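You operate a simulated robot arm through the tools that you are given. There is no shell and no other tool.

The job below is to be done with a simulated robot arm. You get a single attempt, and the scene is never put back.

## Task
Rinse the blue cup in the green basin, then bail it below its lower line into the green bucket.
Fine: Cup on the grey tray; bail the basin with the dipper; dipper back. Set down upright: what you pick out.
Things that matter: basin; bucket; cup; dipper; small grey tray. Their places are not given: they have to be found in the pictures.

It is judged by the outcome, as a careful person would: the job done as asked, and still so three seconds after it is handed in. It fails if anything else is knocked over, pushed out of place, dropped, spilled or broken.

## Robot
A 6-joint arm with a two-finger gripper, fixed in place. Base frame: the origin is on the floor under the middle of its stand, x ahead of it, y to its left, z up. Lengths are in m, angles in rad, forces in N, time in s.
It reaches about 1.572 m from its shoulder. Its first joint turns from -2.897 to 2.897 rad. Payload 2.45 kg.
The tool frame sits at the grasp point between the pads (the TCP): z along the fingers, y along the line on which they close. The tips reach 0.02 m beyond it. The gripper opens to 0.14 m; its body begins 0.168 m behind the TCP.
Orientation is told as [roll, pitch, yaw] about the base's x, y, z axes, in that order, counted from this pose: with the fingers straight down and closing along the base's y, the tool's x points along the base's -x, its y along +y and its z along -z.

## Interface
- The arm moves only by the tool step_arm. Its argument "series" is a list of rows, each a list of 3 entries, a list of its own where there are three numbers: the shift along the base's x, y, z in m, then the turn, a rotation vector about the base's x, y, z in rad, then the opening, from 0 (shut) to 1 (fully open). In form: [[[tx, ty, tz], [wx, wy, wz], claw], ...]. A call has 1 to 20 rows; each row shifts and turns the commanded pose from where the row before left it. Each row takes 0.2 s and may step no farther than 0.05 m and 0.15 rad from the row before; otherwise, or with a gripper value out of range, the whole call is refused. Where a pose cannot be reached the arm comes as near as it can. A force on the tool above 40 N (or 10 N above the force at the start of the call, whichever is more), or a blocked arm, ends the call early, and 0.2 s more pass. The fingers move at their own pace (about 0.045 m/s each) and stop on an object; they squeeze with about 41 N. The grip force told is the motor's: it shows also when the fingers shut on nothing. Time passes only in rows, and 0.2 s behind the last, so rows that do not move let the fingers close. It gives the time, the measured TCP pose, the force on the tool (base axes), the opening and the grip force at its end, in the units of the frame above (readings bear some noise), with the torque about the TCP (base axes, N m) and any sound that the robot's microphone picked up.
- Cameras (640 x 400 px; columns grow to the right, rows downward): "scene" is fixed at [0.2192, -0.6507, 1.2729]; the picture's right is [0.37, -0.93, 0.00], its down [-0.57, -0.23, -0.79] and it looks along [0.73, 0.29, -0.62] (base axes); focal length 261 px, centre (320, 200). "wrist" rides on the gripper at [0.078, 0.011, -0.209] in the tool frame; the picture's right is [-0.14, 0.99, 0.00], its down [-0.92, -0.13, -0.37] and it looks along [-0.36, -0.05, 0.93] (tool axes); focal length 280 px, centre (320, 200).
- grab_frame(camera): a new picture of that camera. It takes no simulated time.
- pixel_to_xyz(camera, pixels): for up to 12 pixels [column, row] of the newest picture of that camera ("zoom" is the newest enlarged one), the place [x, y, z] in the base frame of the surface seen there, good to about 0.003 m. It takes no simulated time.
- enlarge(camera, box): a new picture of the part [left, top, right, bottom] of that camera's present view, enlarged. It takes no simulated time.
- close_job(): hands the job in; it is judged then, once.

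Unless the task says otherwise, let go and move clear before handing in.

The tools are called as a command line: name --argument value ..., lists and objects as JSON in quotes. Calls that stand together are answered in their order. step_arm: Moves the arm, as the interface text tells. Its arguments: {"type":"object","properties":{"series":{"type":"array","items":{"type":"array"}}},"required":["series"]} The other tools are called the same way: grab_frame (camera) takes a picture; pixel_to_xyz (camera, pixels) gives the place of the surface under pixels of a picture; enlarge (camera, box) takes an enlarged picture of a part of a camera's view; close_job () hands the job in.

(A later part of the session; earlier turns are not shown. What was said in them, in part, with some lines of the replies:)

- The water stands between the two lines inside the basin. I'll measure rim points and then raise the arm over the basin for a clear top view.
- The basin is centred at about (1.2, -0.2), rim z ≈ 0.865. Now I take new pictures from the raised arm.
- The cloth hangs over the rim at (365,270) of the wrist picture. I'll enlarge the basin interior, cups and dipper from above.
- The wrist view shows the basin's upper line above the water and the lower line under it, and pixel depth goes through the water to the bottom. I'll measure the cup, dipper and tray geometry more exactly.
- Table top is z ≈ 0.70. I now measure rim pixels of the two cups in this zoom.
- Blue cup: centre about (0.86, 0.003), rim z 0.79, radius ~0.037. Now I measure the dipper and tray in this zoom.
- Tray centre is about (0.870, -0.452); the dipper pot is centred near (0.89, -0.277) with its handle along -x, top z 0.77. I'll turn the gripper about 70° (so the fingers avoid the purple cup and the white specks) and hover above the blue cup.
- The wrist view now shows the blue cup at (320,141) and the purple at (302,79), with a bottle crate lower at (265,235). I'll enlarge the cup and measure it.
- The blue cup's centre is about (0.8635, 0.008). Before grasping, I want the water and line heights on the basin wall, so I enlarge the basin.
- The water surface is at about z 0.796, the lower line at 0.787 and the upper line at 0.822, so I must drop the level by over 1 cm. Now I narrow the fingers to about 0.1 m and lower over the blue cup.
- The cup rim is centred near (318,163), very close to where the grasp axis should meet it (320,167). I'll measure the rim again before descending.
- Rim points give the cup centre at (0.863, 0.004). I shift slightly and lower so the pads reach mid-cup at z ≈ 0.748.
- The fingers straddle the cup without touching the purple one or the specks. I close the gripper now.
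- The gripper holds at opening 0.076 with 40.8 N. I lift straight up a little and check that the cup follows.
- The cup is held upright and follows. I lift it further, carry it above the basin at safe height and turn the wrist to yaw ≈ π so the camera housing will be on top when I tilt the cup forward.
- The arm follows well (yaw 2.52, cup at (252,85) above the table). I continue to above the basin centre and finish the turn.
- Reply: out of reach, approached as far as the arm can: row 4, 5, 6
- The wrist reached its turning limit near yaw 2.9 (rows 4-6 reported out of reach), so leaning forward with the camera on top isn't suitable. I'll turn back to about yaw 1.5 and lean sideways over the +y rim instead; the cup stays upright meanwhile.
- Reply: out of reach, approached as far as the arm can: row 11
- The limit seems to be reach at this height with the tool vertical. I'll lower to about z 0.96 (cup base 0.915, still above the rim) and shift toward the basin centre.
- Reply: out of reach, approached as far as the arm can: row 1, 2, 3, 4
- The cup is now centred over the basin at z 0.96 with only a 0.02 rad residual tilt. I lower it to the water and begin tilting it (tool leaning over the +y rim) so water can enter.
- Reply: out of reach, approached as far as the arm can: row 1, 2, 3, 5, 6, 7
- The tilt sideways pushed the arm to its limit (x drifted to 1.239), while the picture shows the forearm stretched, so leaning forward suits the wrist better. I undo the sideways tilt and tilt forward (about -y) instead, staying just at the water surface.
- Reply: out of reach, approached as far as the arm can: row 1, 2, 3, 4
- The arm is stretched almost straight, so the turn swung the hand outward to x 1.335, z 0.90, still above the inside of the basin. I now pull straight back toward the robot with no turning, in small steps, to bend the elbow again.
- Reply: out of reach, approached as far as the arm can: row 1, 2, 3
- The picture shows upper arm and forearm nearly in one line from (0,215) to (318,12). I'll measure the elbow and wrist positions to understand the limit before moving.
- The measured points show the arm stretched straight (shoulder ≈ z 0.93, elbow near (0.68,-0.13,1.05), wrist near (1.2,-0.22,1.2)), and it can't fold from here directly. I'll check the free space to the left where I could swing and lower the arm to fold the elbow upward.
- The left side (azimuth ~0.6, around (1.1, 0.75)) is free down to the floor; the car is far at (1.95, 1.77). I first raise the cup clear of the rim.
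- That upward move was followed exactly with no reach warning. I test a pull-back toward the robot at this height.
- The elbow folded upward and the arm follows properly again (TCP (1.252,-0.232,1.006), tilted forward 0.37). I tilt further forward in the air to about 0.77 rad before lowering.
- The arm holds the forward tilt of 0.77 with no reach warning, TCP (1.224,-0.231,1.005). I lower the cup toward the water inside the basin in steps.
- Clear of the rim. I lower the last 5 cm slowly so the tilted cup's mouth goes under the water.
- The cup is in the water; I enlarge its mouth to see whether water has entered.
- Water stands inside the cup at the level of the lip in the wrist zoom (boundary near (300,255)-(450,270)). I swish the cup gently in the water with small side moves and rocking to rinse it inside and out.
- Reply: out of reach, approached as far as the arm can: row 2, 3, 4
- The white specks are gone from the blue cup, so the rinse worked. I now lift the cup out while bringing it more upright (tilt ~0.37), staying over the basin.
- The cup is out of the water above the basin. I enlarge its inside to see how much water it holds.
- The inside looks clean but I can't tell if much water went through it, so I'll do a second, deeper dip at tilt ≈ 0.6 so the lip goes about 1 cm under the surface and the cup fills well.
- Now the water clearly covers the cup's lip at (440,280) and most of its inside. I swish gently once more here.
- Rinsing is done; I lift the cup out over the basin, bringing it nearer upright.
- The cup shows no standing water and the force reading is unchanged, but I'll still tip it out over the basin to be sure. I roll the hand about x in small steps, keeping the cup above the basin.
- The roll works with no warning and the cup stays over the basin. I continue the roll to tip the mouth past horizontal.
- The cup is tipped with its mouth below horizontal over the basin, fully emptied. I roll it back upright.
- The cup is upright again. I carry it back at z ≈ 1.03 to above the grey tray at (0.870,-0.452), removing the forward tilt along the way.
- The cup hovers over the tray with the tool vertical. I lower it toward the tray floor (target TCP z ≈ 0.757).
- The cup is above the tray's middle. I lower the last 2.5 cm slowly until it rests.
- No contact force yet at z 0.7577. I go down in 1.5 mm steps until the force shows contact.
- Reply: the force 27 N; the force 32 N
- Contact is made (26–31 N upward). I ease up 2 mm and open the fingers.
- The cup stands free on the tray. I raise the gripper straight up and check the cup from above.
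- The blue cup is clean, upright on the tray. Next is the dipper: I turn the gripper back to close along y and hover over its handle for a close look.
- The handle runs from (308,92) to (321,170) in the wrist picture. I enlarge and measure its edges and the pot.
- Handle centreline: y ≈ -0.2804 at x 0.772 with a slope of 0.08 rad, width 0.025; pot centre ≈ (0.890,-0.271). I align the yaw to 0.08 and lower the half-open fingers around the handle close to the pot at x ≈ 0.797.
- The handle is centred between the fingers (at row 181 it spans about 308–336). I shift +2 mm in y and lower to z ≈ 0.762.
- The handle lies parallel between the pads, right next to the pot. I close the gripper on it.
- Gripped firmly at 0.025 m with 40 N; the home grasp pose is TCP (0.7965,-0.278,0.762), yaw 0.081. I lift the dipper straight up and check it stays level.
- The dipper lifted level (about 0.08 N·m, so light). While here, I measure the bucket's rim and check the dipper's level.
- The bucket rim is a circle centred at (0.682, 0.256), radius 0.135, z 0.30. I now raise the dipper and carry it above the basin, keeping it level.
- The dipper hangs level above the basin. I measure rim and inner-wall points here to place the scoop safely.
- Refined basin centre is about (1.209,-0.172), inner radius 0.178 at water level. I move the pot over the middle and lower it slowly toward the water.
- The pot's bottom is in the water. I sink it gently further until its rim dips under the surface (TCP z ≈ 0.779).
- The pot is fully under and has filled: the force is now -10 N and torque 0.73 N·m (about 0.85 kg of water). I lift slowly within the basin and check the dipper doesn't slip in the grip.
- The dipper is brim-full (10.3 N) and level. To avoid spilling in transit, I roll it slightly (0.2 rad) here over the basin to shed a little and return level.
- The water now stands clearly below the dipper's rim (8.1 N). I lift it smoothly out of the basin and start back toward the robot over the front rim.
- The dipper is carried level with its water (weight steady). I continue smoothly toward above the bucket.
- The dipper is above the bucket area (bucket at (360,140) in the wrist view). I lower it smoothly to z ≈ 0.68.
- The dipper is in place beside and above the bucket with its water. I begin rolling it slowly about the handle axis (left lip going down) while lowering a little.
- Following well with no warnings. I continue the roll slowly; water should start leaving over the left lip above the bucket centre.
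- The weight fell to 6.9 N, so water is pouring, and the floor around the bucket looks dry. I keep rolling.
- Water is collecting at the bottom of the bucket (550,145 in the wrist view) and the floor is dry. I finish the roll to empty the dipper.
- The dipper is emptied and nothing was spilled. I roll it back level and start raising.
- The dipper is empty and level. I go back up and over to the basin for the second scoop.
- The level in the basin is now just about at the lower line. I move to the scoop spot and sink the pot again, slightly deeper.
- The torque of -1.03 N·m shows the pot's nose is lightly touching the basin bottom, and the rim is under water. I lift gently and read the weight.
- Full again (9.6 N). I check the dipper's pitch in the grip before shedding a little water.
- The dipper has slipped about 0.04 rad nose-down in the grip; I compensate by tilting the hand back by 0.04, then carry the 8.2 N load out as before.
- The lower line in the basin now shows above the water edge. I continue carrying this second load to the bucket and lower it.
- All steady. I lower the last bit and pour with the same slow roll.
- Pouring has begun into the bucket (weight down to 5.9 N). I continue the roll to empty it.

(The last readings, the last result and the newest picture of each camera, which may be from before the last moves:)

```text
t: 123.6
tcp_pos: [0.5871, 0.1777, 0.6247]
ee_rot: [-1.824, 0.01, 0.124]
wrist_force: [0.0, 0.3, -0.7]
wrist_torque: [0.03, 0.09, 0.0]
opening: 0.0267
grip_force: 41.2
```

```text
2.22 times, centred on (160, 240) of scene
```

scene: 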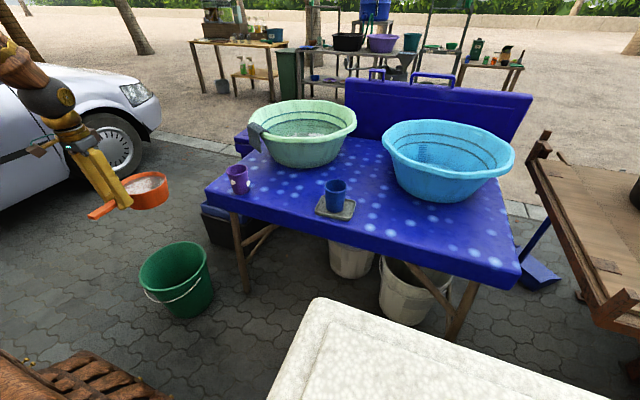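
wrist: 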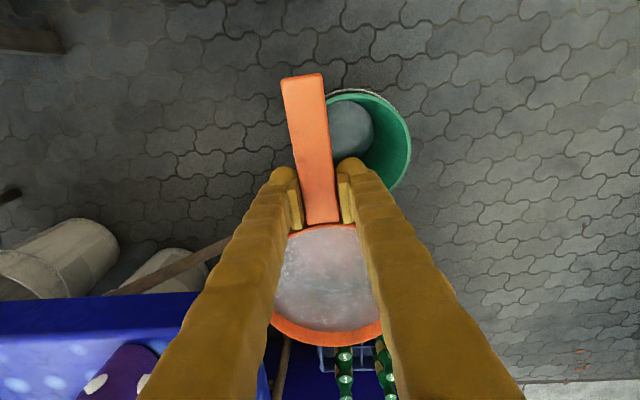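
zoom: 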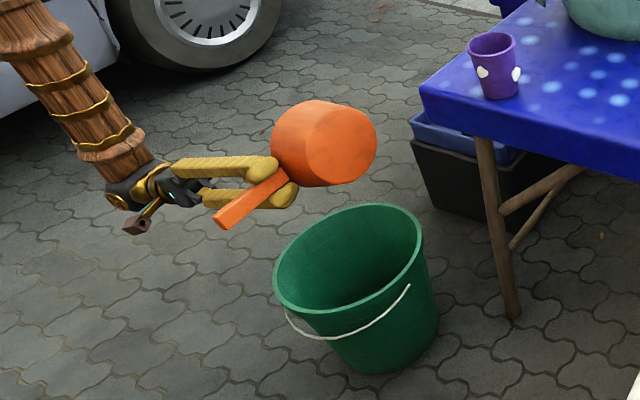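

Empty again with a dry floor. I roll the dipper back level, rise, and then check the basin's level.

step_arm --series '[[[0, 0, 0], [0.12, 0.0097, 0], 0], [[0, 0, 0], [0.12, 0.0097, 0], 0], [[0, 0, 0], [0.12, 0.0097, 0], 0], [[0, 0, 0], [0.12, 0.0097, 0], 0], [[0, 0, 0], [0.12, 0.0097, 0], 0], [[0, 0, 0], [0.12, 0.0097, 0], 0], [[0, 0, 0], [0.12, 0.0097, 0], 0], [[0, 0, 0], [0.12, 0.0097, 0], 0], [[0, 0, 0.01], [0.12, 0.0097, 0], 0], [[0, 0, 0.01], [0.12, 0.0097, 0], 0], [[0, 0, 0.01], [0.12, 0.0097, 0], 0], [[0, 0, 0.01], [0.1, 0.008, 0], 0], [[0, 0, 0.01], [0.1, 0.008, 0], 0], [[0, 0, 0.01], [0.1, 0.008, 0], 0], [[0, 0, 0.01], [0.1, 0.008, 0], 0], [[0, 0, 0.01], [0.1, 0.008, 0], 0], [[0, 0, 0.03], [0, 0, 0], 0], [[0, 0, 0.04], [0, 0, 0], 0], [[0, 0, 0.04], [0, 0, 0], 0], [[0, 0, 0], [0, 0, 0], 0]]'

enlarge --camera "scene" --box '[260, 95, 360, 157]'

grab_frame --camera "wrist"

```text
t: 127.8
tcp_pos: [0.5861, 0.176, 0.814]
ee_rot: [0.004, -0.042, 0.079]
wrist_force: [-0.1, 0.8, -0.9]
wrist_torque: [0.02, 0.1, -0.01]
opening: 0.0267
grip_force: 41.0
```

```text
6.40 times, centred on (310, 126) of scene
```

zoom: 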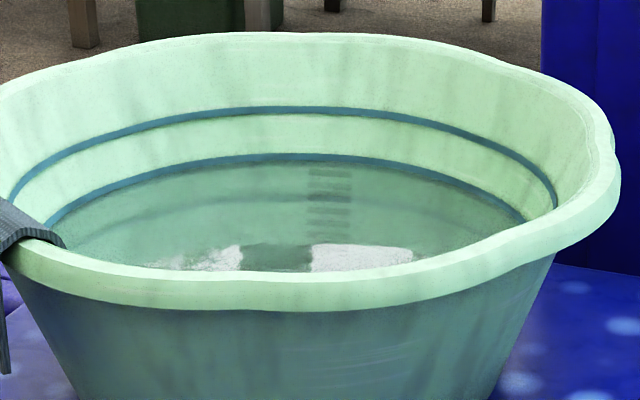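

```text
taken
```

wrist: 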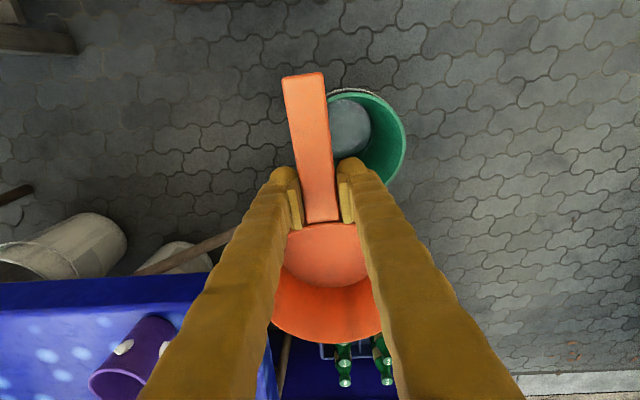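

The water edge is now just under the lower line (row ~163 vs line at 157). I'll take one more scoop for a clear margin and carry the dipper back to the basin.

step_arm --series '[[[0, 0, 0.045], [0, 0, 0], 0], [[0, 0, 0.045], [0, 0, 0], 0], [[0.01, -0.008, 0.045], [0, 0, 0], 0], [[0.025, -0.02, 0.03], [0, 0, 0], 0], [[0.035, -0.027, 0.015], [0, 0, 0], 0], [[0.035, -0.027, 0], [0, 0, 0], 0], [[0.035, -0.027, 0], [0, 0, 0], 0], [[0.035, -0.027, 0], [0, 0, 0], 0], [[0.035, -0.027, 0], [0, 0, 0], 0], [[0.035, -0.027, 0], [0, 0, 0], 0], [[0.035, -0.027, 0], [0, 0, 0], 0], [[0.035, -0.027, 0], [0, 0, 0], 0], [[0.035, -0.027, 0], [0, 0, 0], 0], [[0.035, -0.027, 0], [0, 0, 0], 0], [[0.035, -0.027, 0], [0, 0, 0], 0], [[0.035, -0.027, 0], [0, 0, 0], 0], [[0.035, -0.027, 0], [0, 0, 0], 0], [[0.035, -0.004, -0.01], [0, 0, 0], 0], [[0.035, 0, -0.015], [0, 0, 0], 0], [[0.03, 0, -0.02], [0, 0, 0], 0]]'

grab_frame --camera "scene"

grab_frame --camera "wrist"

```text
t: 132.0
tcp_pos: [1.1791, -0.2075, 0.9505]
ee_rot: [0.004, -0.044, 0.081]
wrist_force: [0.6, -0.2, 0.1]
wrist_torque: [0.01, 0.08, 0.0]
opening: 0.0268
grip_force: 41.0
```

```text
taken
```

scene: 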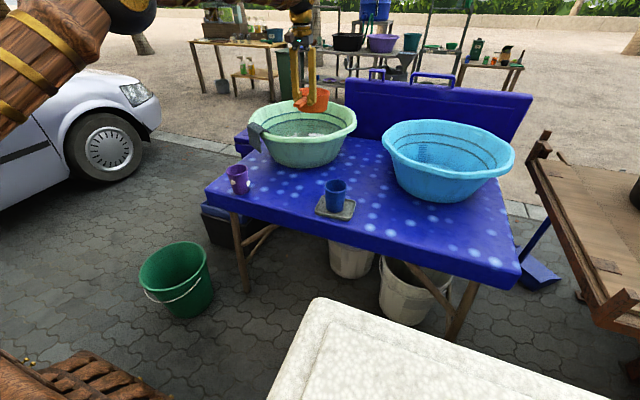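

```text
taken
```

wrist: 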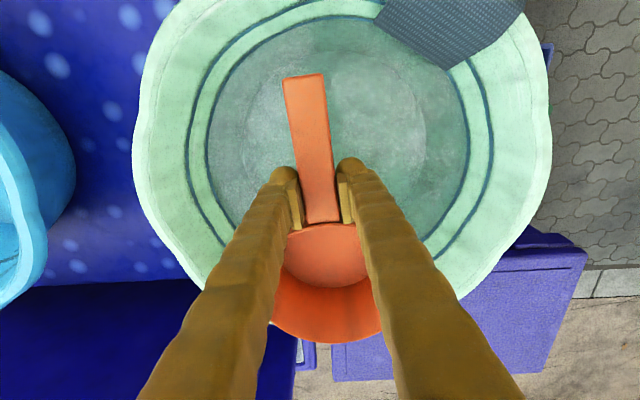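

I'm slightly ahead of the scoop spot (x 1.179), so I shift back to (1.150,-0.185), lower near the surface, roll 0.3 rad (left lip down), and sink.

step_arm --series '[[[-0.015, 0.012, -0.015], [0, 0, 0], 0], [[-0.014, 0.0105, -0.025], [0, 0, 0], 0], [[0, 0, -0.03], [0, 0, 0], 0], [[0, 0, -0.02], [-0.05, -0.004, 0], 0], [[0, 0, 0], [-0.08, -0.0065, 0], 0], [[0, 0, 0], [-0.08, -0.0065, 0], 0], [[0, 0, 0], [-0.09, -0.007, 0], 0], [[0, 0, -0.02], [0, 0, 0], 0], [[0, 0, -0.015], [0, 0, 0], 0], [[0, 0, -0.012], [0, 0, 0], 0], [[0, 0, -0.01], [0, 0, 0], 0], [[0, 0, -0.008], [0, 0, 0], 0], [[0, 0, 0], [0, 0, 0], 0], [[0, 0, 0], [0, 0, 0], 0]]'

grab_frame --camera "wrist"

enlarge --camera "scene" --box '[250, 80, 360, 160]'

```text
t: 135.0
tcp_pos: [1.1489, -0.1853, 0.7926]
ee_rot: [-0.297, -0.039, 0.094]
wrist_force: [-0.2, 0.1, -7.7]
wrist_torque: [0.01, 0.58, -0.05]
opening: 0.0266
grip_force: 41.1
```

```text
taken
```

wrist: 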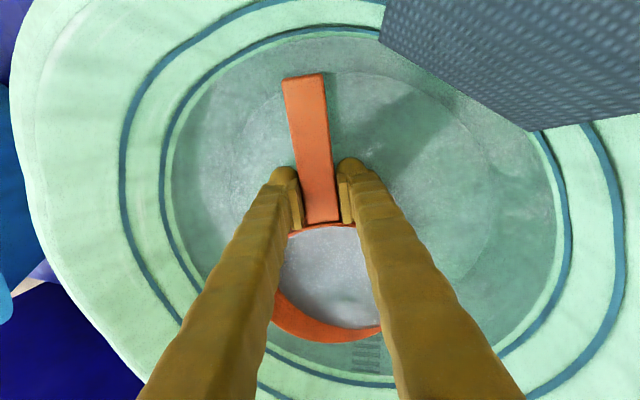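

```text
5.00 times, centred on (305, 120) of scene
```

zoom: 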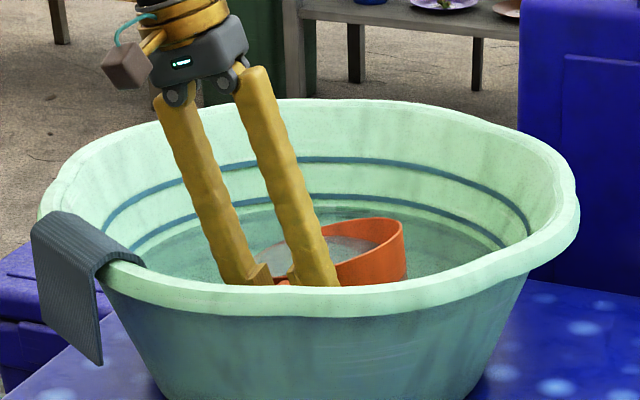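

The pot filled through the lowered lip (7.7 N). I roll it back level while raising it gently.

step_arm --series '[[[0, 0, 0.003], [0.06, 0.005, 0], 0], [[0, 0, 0.006], [0.08, 0.0065, 0], 0], [[0, 0, 0.008], [0.08, 0.0065, 0], 0], [[0, 0, 0.01], [0.08, 0.0065, 0], 0], [[0, 0, 0.012], [0, 0, 0], 0], [[0, 0, 0.015], [0, 0, 0], 0], [[0, 0, 0.015], [0, 0, 0], 0], [[0, 0, 0], [0, 0, 0], 0]]'

grab_frame --camera "wrist"

enlarge --camera "scene" --box '[250, 80, 360, 160]'

```text
t: 136.8
tcp_pos: [1.1475, -0.1846, 0.8617]
ee_rot: [0.004, -0.039, 0.079]
wrist_force: [0.3, 0.8, -7.5]
wrist_torque: [-0.05, 0.59, -0.01]
opening: 0.0265
grip_force: 41.0
```

```text
taken
```

wrist: 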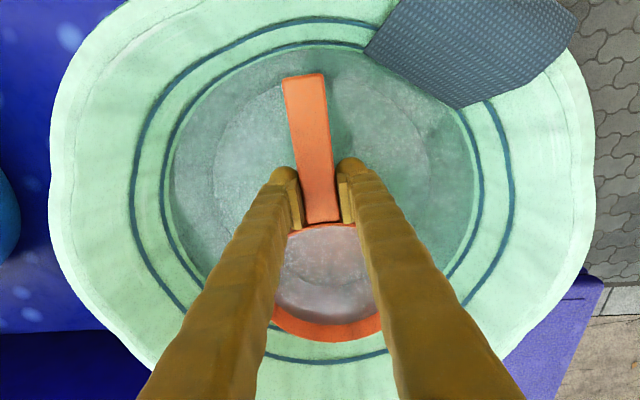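

```text
5.00 times, centred on (305, 120) of scene
```

zoom: 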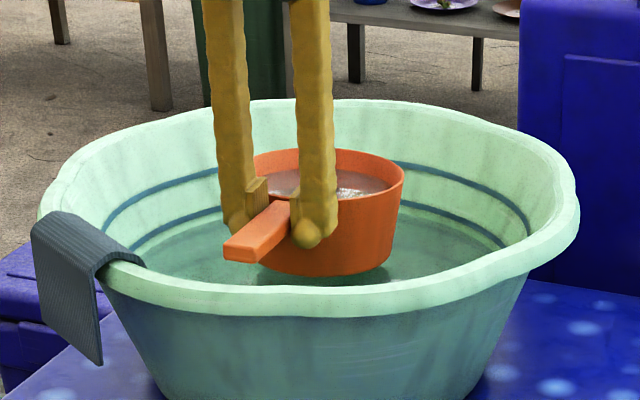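

It holds water with good freeboard, level. I carry this third load along the same path.

step_arm --series '[[[0, 0, 0.006], [0, 0, 0], 0], [[0, 0, 0.012], [0, 0, 0], 0], [[0, 0, 0.018], [0, 0, 0], 0], [[0, 0, 0.02], [0, 0, 0], 0], [[0, 0, 0.02], [0, 0, 0], 0], [[-0.005, 0, 0.018], [0, 0, 0], 0], [[-0.012, 0, 0.015], [0, 0, 0], 0], [[-0.02, 0, 0.012], [0, 0, 0], 0], [[-0.024, 0, 0.01], [0, 0, 0], 0], [[-0.025, 0, 0.008], [0, 0, 0], 0], [[-0.025, 0.002, 0.005], [0, 0, 0], 0], [[-0.025, 0.005, 0.004], [0, 0, 0], 0], [[-0.023, 0.01, 0], [0, 0, 0], 0], [[-0.021, 0.013, 0], [0, 0, 0], 0], [[-0.02, 0.015, 0], [0, 0, 0], 0], [[-0.02, 0.0165, 0], [0, 0, 0], 0], [[-0.02, 0.0174, 0], [0, 0, 0], 0], [[-0.02, 0.0174, 0], [0, 0, 0], 0], [[-0.02, 0.0174, 0], [0, 0, 0], 0], [[-0.02, 0.0174, 0], [0, 0, 0], 0]]'

enlarge --camera "scene" --box '[260, 95, 360, 157]'

grab_frame --camera "scene"

```text
t: 141.0
tcp_pos: [0.8481, -0.0498, 1.0109]
ee_rot: [0.003, -0.041, 0.08]
wrist_force: [-0.4, 0.6, -8.6]
wrist_torque: [-0.07, 0.61, -0.02]
opening: 0.0267
grip_force: 40.8
```

```text
6.40 times, centred on (310, 126) of scene
```

zoom: 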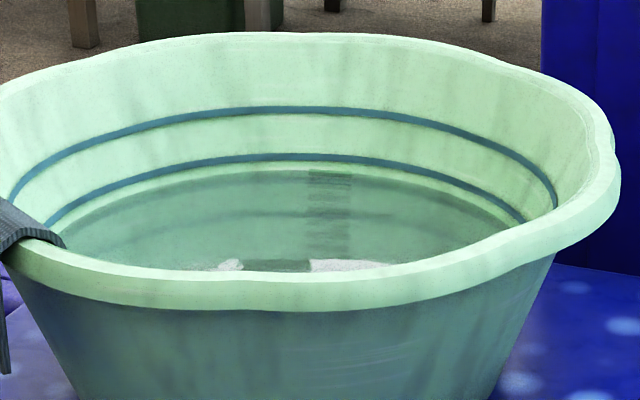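

```text
taken
```

scene: 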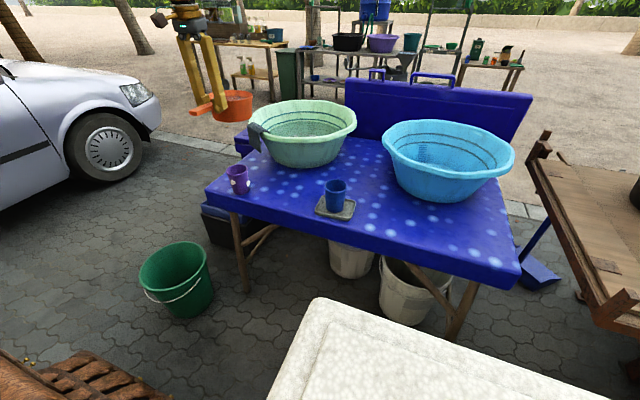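

Now there's a clear pale band between the lower line (row 157) and the water edge (row ~172), about 1 cm below the line. I carry this load to the bucket.

step_arm --series '[[[-0.01, 0.0087, 0], [0, 0, 0], 0], [[-0.018, 0.0155, 0], [0, 0, 0], 0], [[-0.02, 0.0172, 0], [0, 0, 0], 0], [[-0.02, 0.0172, 0], [0, 0, 0], 0], [[-0.02, 0.0172, 0], [0, 0, 0], 0], [[-0.02, 0.0172, 0], [0, 0, 0], 0], [[-0.02, 0.0172, 0], [0, 0, 0], 0], [[-0.02, 0.0172, -0.004], [0, 0, 0], 0], [[-0.02, 0.0172, -0.008], [0, 0, 0], 0], [[-0.02, 0.0172, -0.012], [0, 0, 0], 0], [[-0.02, 0.0172, -0.015], [0, 0, 0], 0], [[-0.02, 0.0172, -0.018], [0, 0, 0], 0], [[-0.017, 0.0155, -0.02], [0, 0, 0], 0], [[-0.011, 0.01, -0.022], [0, 0, 0], 0], [[-0.003, 0.004, -0.024], [0, 0, 0], 0], [[0, 0, -0.024], [0, 0, 0], 0], [[0, 0, -0.024], [0, 0, 0], 0], [[0, 0, -0.024], [0, 0, 0], 0], [[0, 0, -0.024], [0, 0, 0], 0], [[0, 0, -0.024], [0, 0, 0], 0]]'

grab_frame --camera "scene"

grab_frame --camera "wrist"

```text
t: 145.2
tcp_pos: [0.5886, 0.1719, 0.7673]
ee_rot: [0.003, -0.044, 0.081]
wrist_force: [0.2, -0.5, -7.9]
wrist_torque: [-0.06, 0.56, 0.02]
opening: 0.0267
grip_force: 41.5
```

```text
taken
```

scene: 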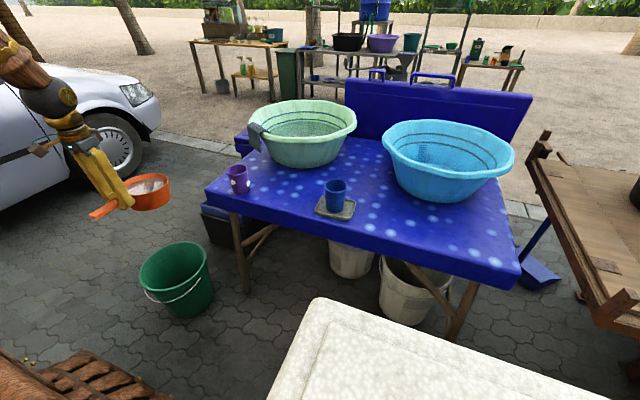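

```text
taken
```

wrist: 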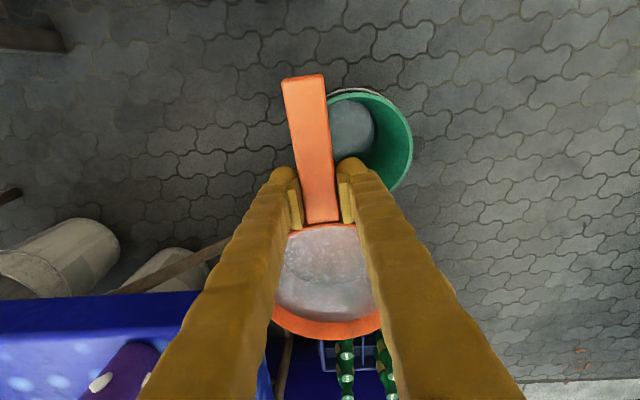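

Same place as before, load steady. I lower and pour with the same slow roll.

step_arm --series '[[[0, 0.001, -0.02], [0, 0, 0], 0], [[0, 0.002, -0.024], [0, 0, 0], 0], [[0, 0.001, -0.022], [0, 0, 0], 0], [[0, 0, -0.015], [0, 0, 0], 0], [[0, 0, -0.012], [-0.03, -0.0025, 0], 0], [[0, 0, -0.012], [-0.05, -0.004, 0], 0], [[0, 0, -0.012], [-0.05, -0.004, 0], 0], [[0, 0, -0.01], [-0.05, -0.004, 0], 0], [[0, 0, -0.01], [-0.05, -0.004, 0], 0], [[0, 0, -0.006], [-0.05, -0.004, 0], 0], [[0, 0, 0], [-0.05, -0.004, 0], 0], [[0, 0, 0], [-0.05, -0.004, 0], 0], [[0, 0, 0], [-0.06, -0.005, 0], 0], [[0, 0, 0], [-0.06, -0.005, 0], 0], [[0, 0, 0], [-0.06, -0.005, 0], 0], [[0, 0, 0], [-0.06, -0.005, 0], 0], [[0, 0, 0], [-0.06, -0.005, 0], 0], [[0, 0, 0], [-0.06, -0.005, 0], 0], [[0, 0, 0], [0, 0, 0], 0]]'

enlarge --camera "scene" --box '[60, 150, 260, 330]'

```text
t: 149.2
tcp_pos: [0.5901, 0.1773, 0.6234]
ee_rot: [-0.742, -0.029, 0.11]
wrist_force: [0.3, -0.1, -3.3]
wrist_torque: [0.08, 0.26, -0.03]
opening: 0.0267
grip_force: 40.4
```

```text
2.22 times, centred on (160, 240) of scene
```

zoom: 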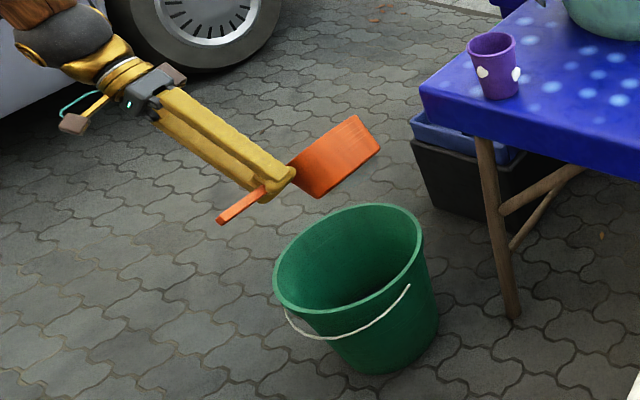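

Most of it has poured (3.3 N left) with no spill visible. I finish the roll and wait for the last drops.

step_arm --series '[[[0, 0, 0], [-0.08, -0.0065, 0], 0], [[0, 0, 0], [-0.08, -0.0065, 0], 0], [[0, 0, 0], [-0.08, -0.0065, 0], 0], [[0, 0, 0], [-0.08, -0.0065, 0], 0], [[0, 0, 0], [-0.08, -0.0065, 0], 0], [[0, 0, 0], [-0.08, -0.0065, 0], 0], [[0, 0, 0], [-0.1, -0.008, 0], 0], [[0, 0, 0], [-0.1, -0.008, 0], 0], [[0, 0, 0], [-0.1, -0.008, 0], 0], [[0, 0, 0], [-0.1, -0.008, 0], 0], [[0, 0, 0], [-0.1, -0.008, 0], 0], [[0, 0, 0], [-0.12, -0.0097, 0], 0], [[0, 0, 0], [-0.1, -0.008, 0], 0], [[0, 0, 0], [0, 0, 0], 0], [[0, 0, 0], [0, 0, 0], 0], [[0, 0, 0], [0, 0, 0], 0], [[0, 0, 0], [0, 0, 0], 0], [[0, 0, 0], [0, 0, 0], 0]]'

grab_frame --camera "wrist"

enlarge --camera "scene" --box '[60, 150, 260, 330]'

```text
t: 153.0
tcp_pos: [0.5896, 0.1759, 0.6236]
ee_rot: [-1.944, 0.016, 0.121]
wrist_force: [-0.4, -0.4, -0.6]
wrist_torque: [0.03, 0.1, 0.01]
opening: 0.0266
grip_force: 41.6
```

```text
taken
```

wrist: 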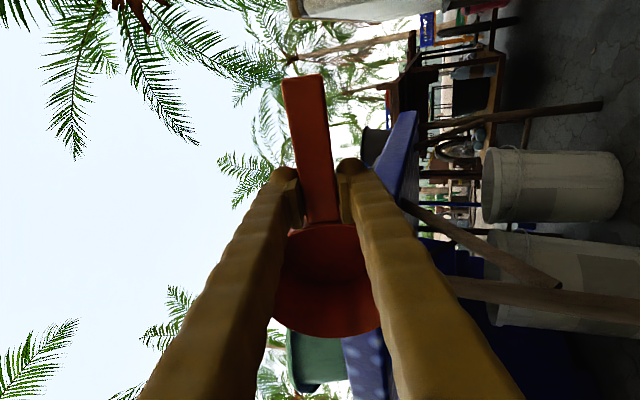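

```text
2.22 times, centred on (160, 240) of scene
```

zoom: 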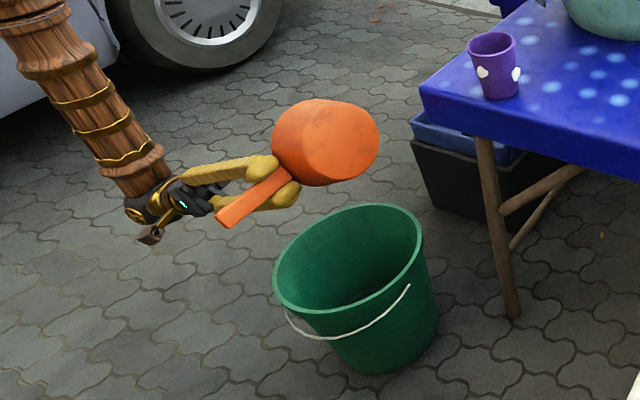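

Empty. I roll back level and rise.

step_arm --series '[[[0, 0, 0], [0.12, 0.0097, 0], 0], [[0, 0, 0], [0.12, 0.0097, 0], 0], [[0, 0, 0], [0.12, 0.0097, 0], 0], [[0, 0, 0], [0.12, 0.0097, 0], 0], [[0, 0, 0], [0.12, 0.0097, 0], 0], [[0, 0, 0], [0.12, 0.0097, 0], 0], [[0, 0, 0], [0.12, 0.0097, 0], 0], [[0, 0, 0], [0.12, 0.0097, 0], 0], [[0, 0, 0.01], [0.12, 0.0097, 0], 0], [[0, 0, 0.01], [0.12, 0.0097, 0], 0], [[0, 0, 0.01], [0.12, 0.0097, 0], 0], [[0, 0, 0.01], [0.12, 0.0097, 0], 0], [[0, 0, 0.01], [0.1, 0.008, 0], 0], [[0, 0, 0.01], [0.1, 0.008, 0], 0], [[0, 0, 0.01], [0.1, 0.008, 0], 0], [[0, 0, 0.01], [0.1, 0.008, 0], 0], [[0, 0, 0.03], [0.1, 0.008, 0], 0], [[0, 0, 0.04], [0, 0, 0], 0], [[0, 0, 0.04], [0, 0, 0], 0], [[0, 0, 0.03], [0, 0, 0], 0]]'

grab_frame --camera "wrist"

enlarge --camera "scene" --box '[60, 100, 260, 330]'

```text
t: 157.2
tcp_pos: [0.5902, 0.1773, 0.8413]
ee_rot: [0.004, -0.043, 0.08]
wrist_force: [-0.1, -0.5, -0.7]
wrist_torque: [-0.02, 0.1, 0.01]
opening: 0.0266
grip_force: 41.3
```

```text
taken
```

wrist: 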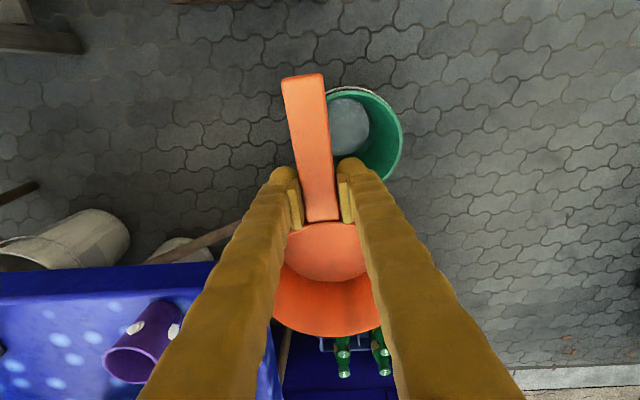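

```text
1.74 times, centred on (160, 215) of scene
```

zoom: 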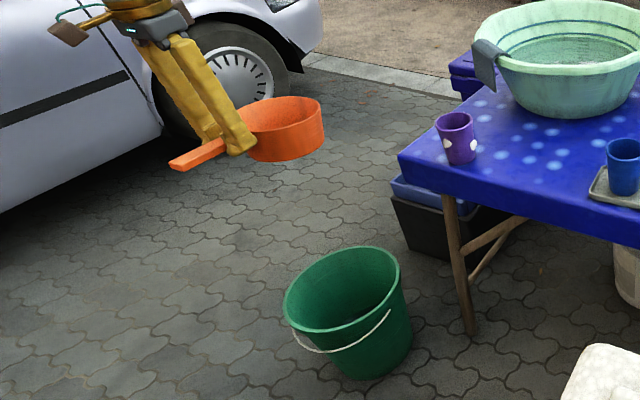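

The dipper is empty. Before putting it back, I check the basin level once more and the dipper's levelness.

pixel_to_xyz --camera "wrist" --pixels '[[302, 82], [310, 140], [318, 210], [330, 335], [300, 328], [360, 331], [345, 224], [330, 255]]'

enlarge --camera "scene" --box '[260, 95, 360, 157]'

pixel_to_xyz --camera "zoom" --pixels '[[250, 157], [250, 164], [250, 171], [250, 178], [400, 160], [400, 170], [400, 178]]'

```text
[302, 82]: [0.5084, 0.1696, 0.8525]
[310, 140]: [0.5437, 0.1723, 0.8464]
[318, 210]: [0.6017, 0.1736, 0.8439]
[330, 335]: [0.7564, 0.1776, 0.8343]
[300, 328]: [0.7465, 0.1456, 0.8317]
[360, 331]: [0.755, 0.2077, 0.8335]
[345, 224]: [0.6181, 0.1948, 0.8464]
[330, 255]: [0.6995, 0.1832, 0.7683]
```

```text
6.40 times, centred on (310, 126) of scene
```

zoom: 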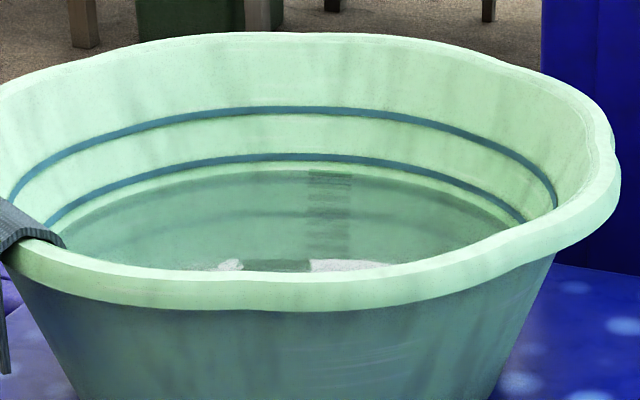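

```text
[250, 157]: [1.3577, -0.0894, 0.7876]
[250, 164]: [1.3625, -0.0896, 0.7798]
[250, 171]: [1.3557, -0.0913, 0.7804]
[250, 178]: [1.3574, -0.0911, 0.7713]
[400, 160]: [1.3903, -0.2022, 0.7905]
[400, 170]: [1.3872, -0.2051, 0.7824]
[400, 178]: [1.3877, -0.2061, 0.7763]
```

The water is at about z 0.777, a full centimetre below the lower line (0.7875). The dipper has slipped to about 0.07 rad nose-down, so I tilt the hand to level it and check again.

step_arm --series '[[[0, 0, 0.03], [0.0028, -0.035, 0], 0], [[0, 0, 0.04], [0.0028, -0.035, 0], 0], [[0, 0, 0.04], [0, 0, 0], 0], [[0, 0, 0.04], [0, 0, 0], 0], [[0, 0, 0], [0, 0, 0], 0]]'

grab_frame --camera "wrist"

pixel_to_xyz --camera "wrist" --pixels '[[302, 82], [306, 110], [310, 140], [315, 180], [318, 210], [330, 335], [300, 328], [360, 331], [345, 224], [330, 255], [285, 300], [375, 300]]'

```text
t: 158.4
tcp_pos: [0.5891, 0.1751, 0.9949]
ee_rot: [0.006, -0.116, 0.083]
wrist_force: [-0.9, 0.0, -1.5]
wrist_torque: [-0.01, 0.11, -0.02]
opening: 0.0267
grip_force: 40.9
```

```text
taken
```

wrist: 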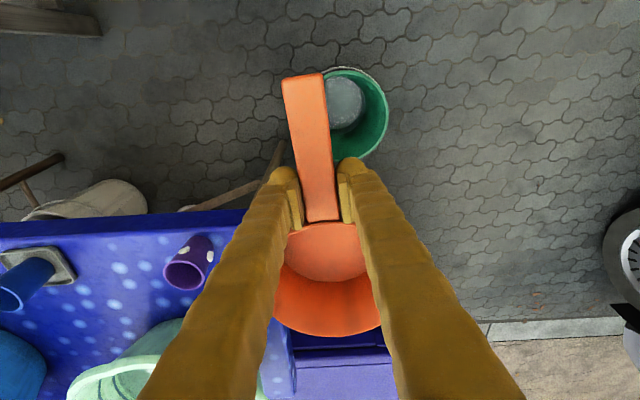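

```text
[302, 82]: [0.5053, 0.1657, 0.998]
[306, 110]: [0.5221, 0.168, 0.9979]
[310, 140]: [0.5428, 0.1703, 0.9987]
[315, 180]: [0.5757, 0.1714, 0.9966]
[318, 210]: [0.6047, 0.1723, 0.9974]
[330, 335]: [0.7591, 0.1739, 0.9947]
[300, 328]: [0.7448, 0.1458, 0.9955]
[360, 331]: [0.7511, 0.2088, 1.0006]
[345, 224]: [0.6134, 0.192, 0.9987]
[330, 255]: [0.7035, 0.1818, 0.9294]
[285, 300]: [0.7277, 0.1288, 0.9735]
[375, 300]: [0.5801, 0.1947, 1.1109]
```

The dipper is level now (handle 0.998, far rim ~0.997). I carry it back over its original spot at (0.795,-0.278).

step_arm --series '[[[0.01, -0.02, 0], [0, 0, 0], 0], [[0.017, -0.038, 0], [0, 0, 0], 0], [[0.017, -0.038, 0], [0, 0, 0], 0], [[0.017, -0.038, 0], [0, 0, 0], 0], [[0.017, -0.038, 0], [0, 0, 0], 0], [[0.017, -0.038, 0], [0, 0, 0], 0], [[0.017, -0.038, 0], [0, 0, 0], 0], [[0.017, -0.038, 0], [0, 0, 0], 0], [[0.017, -0.038, 0], [0, 0, 0], 0], [[0.017, -0.038, 0], [0, 0, 0], 0], [[0.017, -0.038, 0], [0, 0, 0], 0], [[0.017, -0.038, 0], [0, 0, 0], 0], [[0.009, -0.015, -0.02], [0, 0, 0], 0], [[0, 0, -0.03], [0, 0, 0], 0], [[0, 0, -0.03], [0, 0, 0], 0], [[0, 0, 0], [0, 0, 0], 0]]'

grab_frame --camera "wrist"

grab_frame --camera "scene"

```text
t: 161.8
tcp_pos: [0.7945, -0.2757, 0.912]
ee_rot: [0.006, -0.114, 0.08]
wrist_force: [-0.7, -0.9, -0.9]
wrist_torque: [0.01, 0.1, -0.03]
opening: 0.0267
grip_force: 41.0
```

```text
taken
```

wrist: 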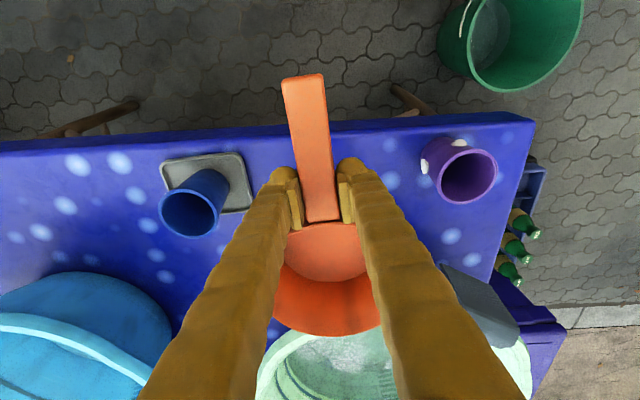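

```text
taken
```

scene: 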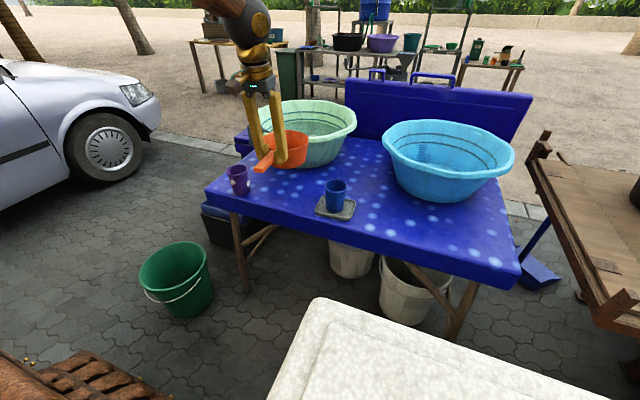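

Nearly over the home spot. I measure the dipper against its original position (far rim was (0.965,-0.280), handle at (0.772,-0.280)).

pixel_to_xyz --camera "wrist" --pixels '[[302, 78], [304, 110], [322, 110], [308, 150], [328, 150], [330, 334], [300, 327], [360, 330], [313, 210], [330, 210]]'

enlarge --camera "wrist" --box '[240, 60, 420, 350]'

```text
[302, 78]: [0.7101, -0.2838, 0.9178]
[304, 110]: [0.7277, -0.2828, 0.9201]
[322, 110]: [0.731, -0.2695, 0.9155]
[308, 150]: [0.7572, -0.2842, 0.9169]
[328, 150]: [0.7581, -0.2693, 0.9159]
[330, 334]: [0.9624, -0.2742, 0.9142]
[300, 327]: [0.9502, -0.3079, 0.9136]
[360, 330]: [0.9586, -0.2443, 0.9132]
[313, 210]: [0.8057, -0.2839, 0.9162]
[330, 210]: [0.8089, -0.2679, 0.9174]
```

```text
1.38 times, centred on (330, 205) of wrist
```

zoom: 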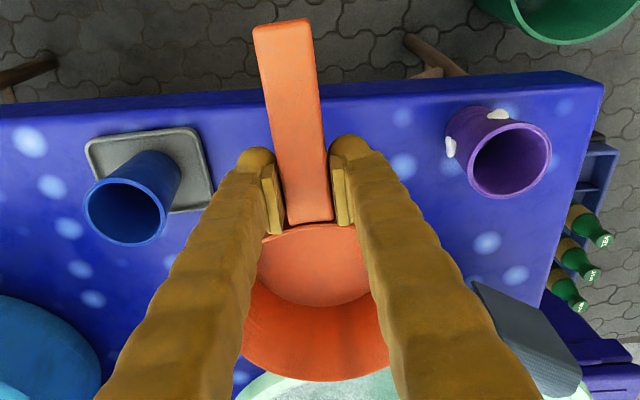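

It matches within 3 mm; I correct by (+1.5, -2.5) mm and lower to just above the table.

step_arm --series '[[[0.001, -0.0015, -0.025], [0, 0, 0], 0], [[0.0005, -0.001, -0.03], [0, 0, 0], 0], [[0, 0, -0.03], [0, 0, 0], 0], [[0, 0, -0.025], [0, 0, 0], 0], [[0, 0, -0.015], [0, 0, 0], 0], [[0, 0, -0.01], [0, 0, 0], 0], [[0, 0, 0], [0, 0, 0], 0]]'

enlarge --camera "scene" --box '[230, 130, 350, 230]'

```text
t: 163.4
tcp_pos: [0.7972, -0.2803, 0.7786]
ee_rot: [0.006, -0.114, 0.08]
wrist_force: [0.2, -0.5, -0.7]
wrist_torque: [-0.03, 0.07, -0.03]
opening: 0.0267
grip_force: 40.9
```

```text
4.00 times, centred on (290, 180) of scene
```

zoom: 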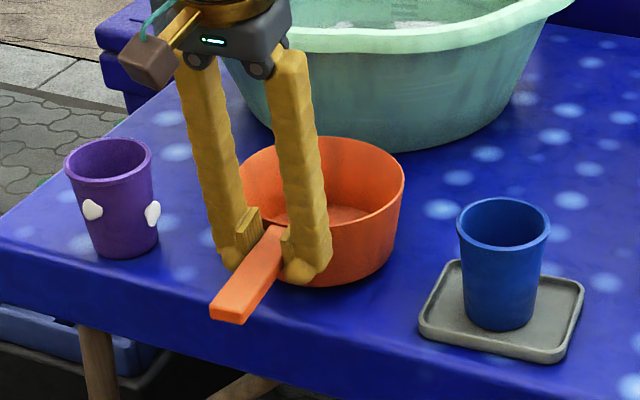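

The dipper is about 1.3 cm above the table. I lower in small steps until contact.

step_arm --series '[[[0, 0.001, -0.004], [0, 0, 0], 0], [[0, 0, -0.003], [0, 0, 0], 0], [[0, 0, -0.002], [0, 0, 0], 0], [[0, 0, 0], [0, 0, 0], 0]]'

step_arm --series '[[[0, 0, -0.0015], [0, 0, 0], 0], [[0, 0, -0.0015], [0, 0, 0], 0], [[0, 0, 0], [0, 0, 0], 0]]'

```text
t: 164.4
tcp_pos: [0.7964, -0.2766, 0.7716]
ee_rot: [0.006, -0.114, 0.082]
wrist_force: [0.3, -0.7, -0.8]
wrist_torque: [-0.04, 0.11, -0.01]
opening: 0.0265
grip_force: 40.8
```

```text
t: 165.2
tcp_pos: [0.7965, -0.2777, 0.7689]
ee_rot: [0.005, -0.113, 0.082]
wrist_force: [-2.7, -0.6, 6.7]
wrist_torque: [-0.09, -1.08, 0.05]
opening: 0.0268
grip_force: 40.6
```

The nose touches first (torque -1.08). I tilt the nose up 0.015 rad and settle a little lower so the base sits flat.

step_arm --series '[[[0, 0, 0], [0.0012, -0.015, 0], 0], [[0, 0, -0.0015], [0, 0, 0], 0], [[0, 0, 0], [0, 0, 0], 0]]'

enlarge --camera "scene" --box '[230, 130, 350, 230]'

grab_frame --camera "wrist"

pixel_to_xyz --camera "wrist" --pixels '[[302, 78], [304, 110], [322, 110], [308, 150], [328, 150], [330, 334], [300, 327], [360, 330], [313, 210], [330, 210]]'

```text
t: 166.0
tcp_pos: [0.7979, -0.2773, 0.7667]
ee_rot: [0.004, -0.128, 0.082]
wrist_force: [-0.3, 1.5, 3.1]
wrist_torque: [-0.05, -0.05, 0.06]
opening: 0.027
grip_force: 40.7
```

```text
4.00 times, centred on (290, 180) of scene
```

zoom: 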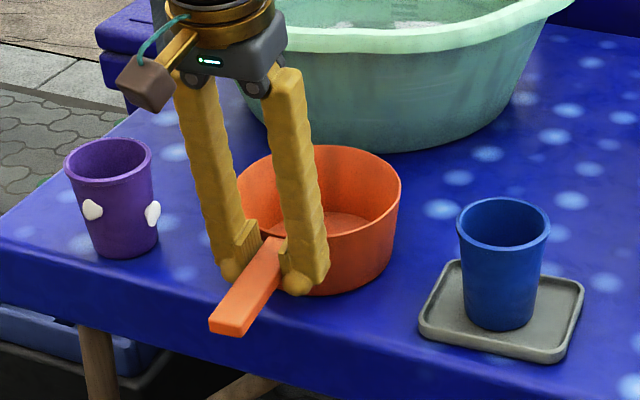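

```text
taken
```

wrist: 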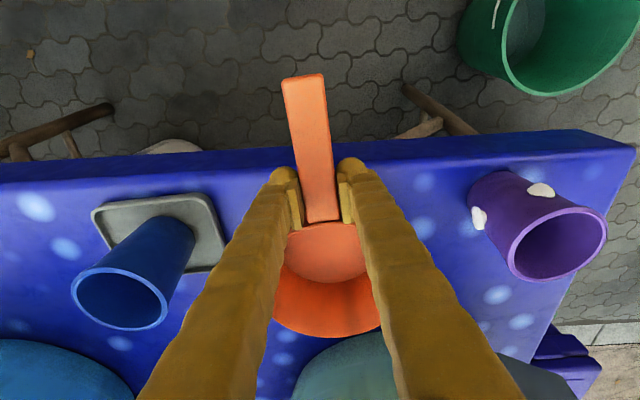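

```text
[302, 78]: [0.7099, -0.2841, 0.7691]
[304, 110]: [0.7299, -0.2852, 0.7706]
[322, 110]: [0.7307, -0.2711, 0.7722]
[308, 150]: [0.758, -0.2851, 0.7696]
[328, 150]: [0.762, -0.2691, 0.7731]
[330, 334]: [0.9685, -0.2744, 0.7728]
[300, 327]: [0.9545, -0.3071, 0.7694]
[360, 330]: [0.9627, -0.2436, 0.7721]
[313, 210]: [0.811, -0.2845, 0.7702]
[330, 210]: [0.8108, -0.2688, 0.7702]
```

The dipper rests flat on the table (handle and far rim both ≈0.771), at its original spot. I open the gripper.

step_arm --series '[[[0, 0, 0], [0, 0, 0], 0.25], [[0, 0, 0], [0, 0, 0], 0.35], [[0, 0, 0], [0, 0, 0], 0.45], [[0, 0, 0], [0, 0, 0], 0.55], [[0, 0, 0], [0, 0, 0], 0.55], [[0, 0, 0], [0, 0, 0], 0.55]]'

enlarge --camera "scene" --box '[230, 130, 350, 230]'

grab_frame --camera "wrist"

```text
t: 167.4
tcp_pos: [0.7973, -0.2767, 0.7666]
ee_rot: [0.004, -0.126, 0.082]
wrist_force: [0.8, 0.0, 0.1]
wrist_torque: [-0.01, 0.01, -0.03]
opening: 0.0769
grip_force: 0.1
```

```text
4.00 times, centred on (290, 180) of scene
```

zoom: 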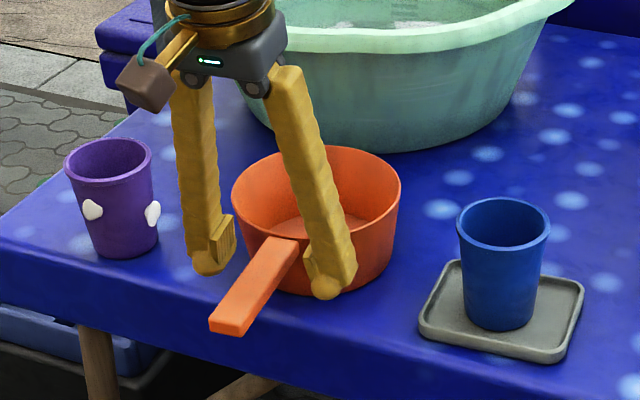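

```text
taken
```

wrist: 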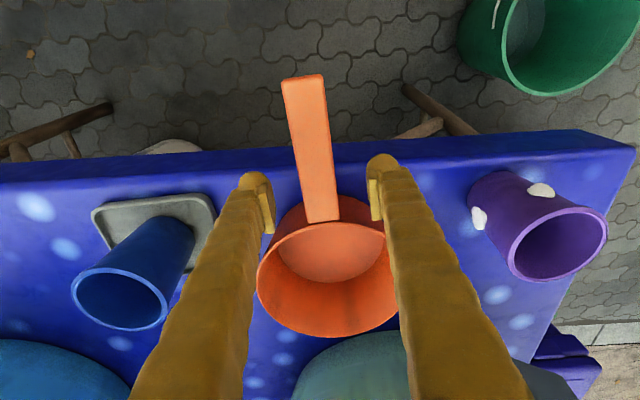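

The dipper is released and standing level. I withdraw along the tool's axis, up and away.

step_arm --series '[[[-0.002, 0, 0.015], [0, 0, 0], 0.55], [[-0.0035, 0, 0.025], [0, 0, 0], 0.55], [[-0.005, 0, 0.035], [0, 0, 0], 0.55], [[-0.005, 0, 0.04], [0, 0, 0], 0.55], [[-0.01, 0, 0.04], [0, 0, 0], 0.55], [[-0.02, 0, 0.04], [0, 0, 0], 0.55], [[-0.02, 0, 0.04], [0, 0, 0], 0.55], [[-0.03, 0, 0.03], [0, 0, 0], 0.55], [[-0.03, 0, 0.03], [0, 0, 0], 0.55], [[-0.03, 0, 0.02], [0, 0, 0], 0.55], [[0, 0, 0], [0, 0, 0], 0.55]]'

grab_frame --camera "scene"

grab_frame --camera "wrist"

enlarge --camera "scene" --box '[190, 90, 370, 230]'

```text
t: 169.8
tcp_pos: [0.6392, -0.28, 1.0806]
ee_rot: [0.004, -0.128, 0.081]
wrist_force: [0.6, -0.7, -0.8]
wrist_torque: [0.03, -0.01, 0.0]
opening: 0.0769
grip_force: 0.1
```

```text
taken
```

scene: 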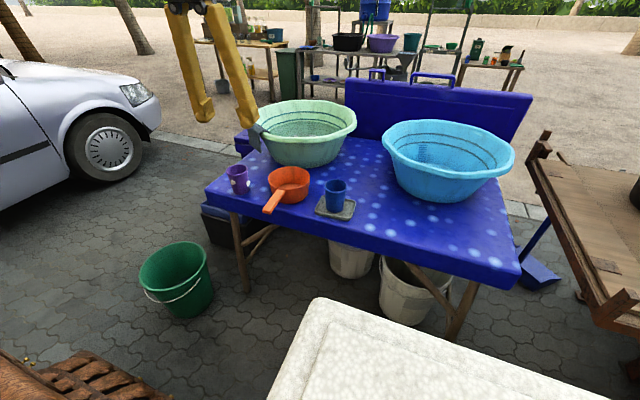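

```text
taken
```

wrist: 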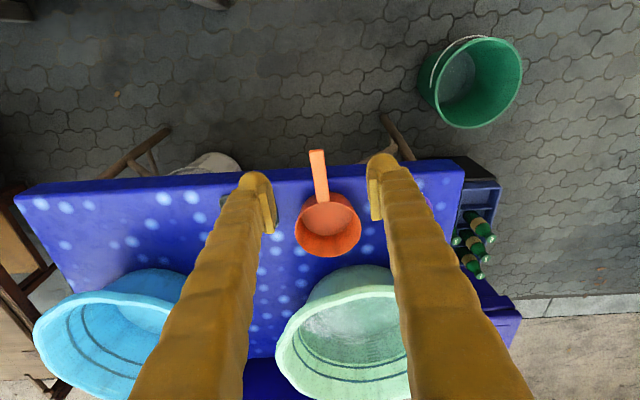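

```text
2.86 times, centred on (280, 160) of scene
```

zoom: 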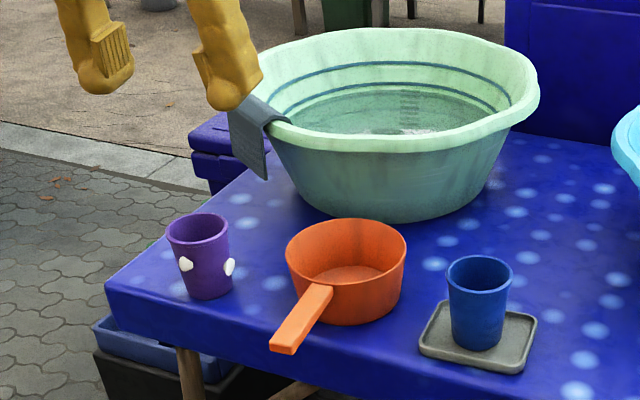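

All items look in place: dipper back, cup on tray, purple cup and cloth untouched, and the floor dry. I'll make one last check of the cup's far (+y) side with the wrist camera.

step_arm --series '[[[0.02, -0.005, 0], [0, 0.06, -0.13], 0.55], [[0.02, -0.005, 0], [0, 0.06, -0.13], 0.55], [[0.02, -0.005, 0], [0, 0, -0.14], 0.55], [[0.02, -0.005, 0], [0, 0, -0.14], 0.55], [[0.02, -0.005, 0], [0, 0, -0.14], 0.55], [[0.02, -0.005, 0], [0, 0, -0.14], 0.55], [[0.02, -0.005, 0], [0, 0, -0.14], 0.55], [[0.02, 0, 0], [0, 0, -0.14], 0.55], [[0.02, 0, 0], [0, 0, -0.14], 0.55], [[0.02, 0, 0], [0, 0, -0.14], 0.55], [[0.02, 0, -0.02], [0, 0, -0.14], 0.55], [[0, 0, 0], [0, 0, 0], 0.55]]'

grab_frame --camera "wrist"

```text
t: 172.4
tcp_pos: [0.8616, -0.3119, 1.0621]
ee_rot: [-0.003, -0.009, -1.44]
wrist_force: [-0.7, -0.1, -0.1]
wrist_torque: [0.03, -0.02, 0.02]
opening: 0.0771
grip_force: 0.1
```

```text
taken
```

wrist: 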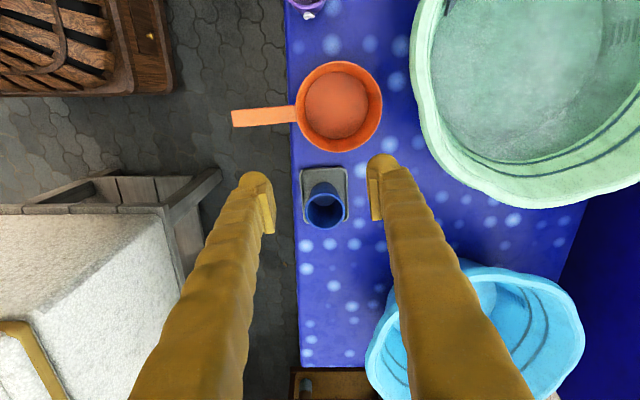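

enlarge --camera "wrist" --box '[270, 140, 380, 250]'

enlarge --camera "wrist" --box '[220, 0, 640, 240]'

enlarge --camera "scene" --box '[110, 220, 250, 340]'

```text
3.64 times, centred on (325, 195) of wrist
```

zoom: 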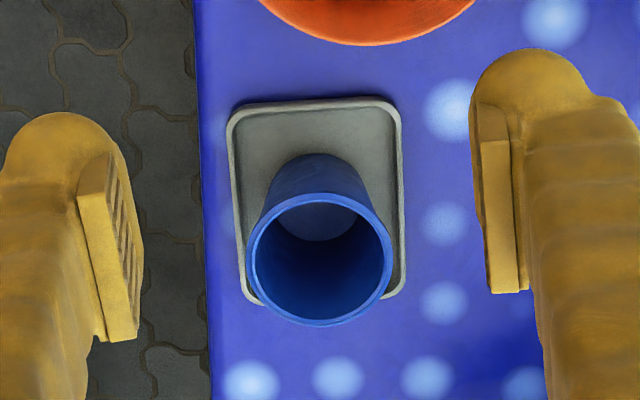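

```text
1.52 times, centred on (430, 120) of wrist
```

zoom: 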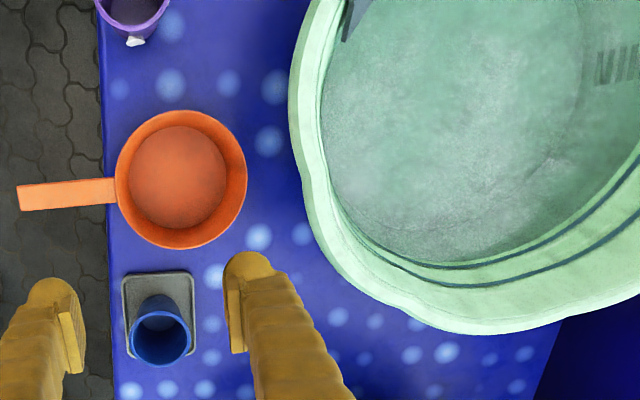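

```text
3.33 times, centred on (180, 280) of scene
```

zoom: 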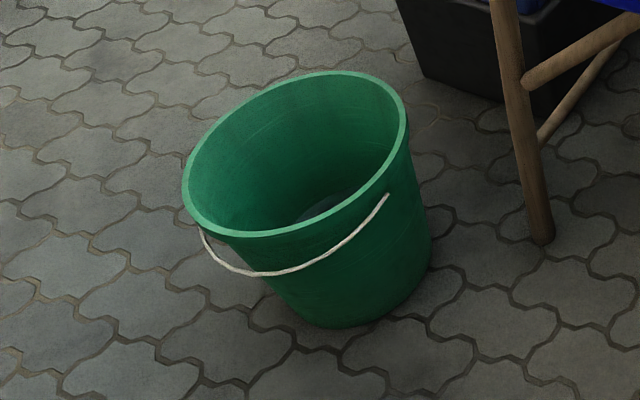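

The cup is clean all round and upright on the tray, the bucket holds the bailed water with dry floor around it, and the dipper is back level. I back the arm off to a clear spot and then hand in.

step_arm --series '[[[-0.03, 0, 0.02], [0, 0, 0], 0.55], [[-0.04, 0, 0.02], [0, 0, 0], 0.55], [[-0.04, 0, 0.02], [0, 0, 0], 0.55], [[-0.04, 0, 0.01], [0, 0, 0], 0.55], [[-0.04, 0, 0], [0, 0, 0], 0.55], [[-0.03, 0, 0], [0, 0, 0], 0.55], [[0, 0, 0], [0, 0, 0], 0.55], [[0, 0, 0], [0, 0, 0], 0.55]]'

grab_frame --camera "scene"

```text
t: 174.2
tcp_pos: [0.6405, -0.3116, 1.1307]
ee_rot: [-0.001, -0.009, -1.437]
wrist_force: [-0.1, 0.2, -0.4]
wrist_torque: [0.01, -0.02, 0.03]
opening: 0.077
grip_force: 0.1
```

```text
taken
```

scene: 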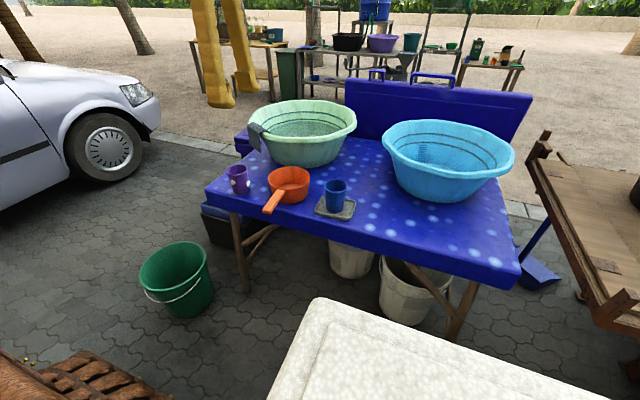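

The final picture shows the cup on the tray (336,195), the dipper back at (288,187), the bucket and everything else in place, with the arm clear. I hand the job in.

close_job

```text
The job is handed in.
```

The job is handed in, and the last pictures show everything as asked.

- **Cup:** I dipped and swished the blue cup twice in the green basin. The white specks came off. I tipped it out over the basin and set it upright on the grey tray.
- **Basin:** I took three dipper loads from the basin into the green bucket. The water now stands about 1 cm below the lower line.
- **Dipper:** It is back at its original spot, upright and level.
- **Surroundings:** I saw no spills on the floor. The purple cup, the cloth on the basin rim and the bucket look undisturbed, and the arm was clear when I handed in.

Early on, the arm stretched to its limit over the basin and swung outward with the cup still in the gripper. It touched nothing, and I folded it back before continuing. During the second scoop the dipper's nose lightly touched the basin bottom.
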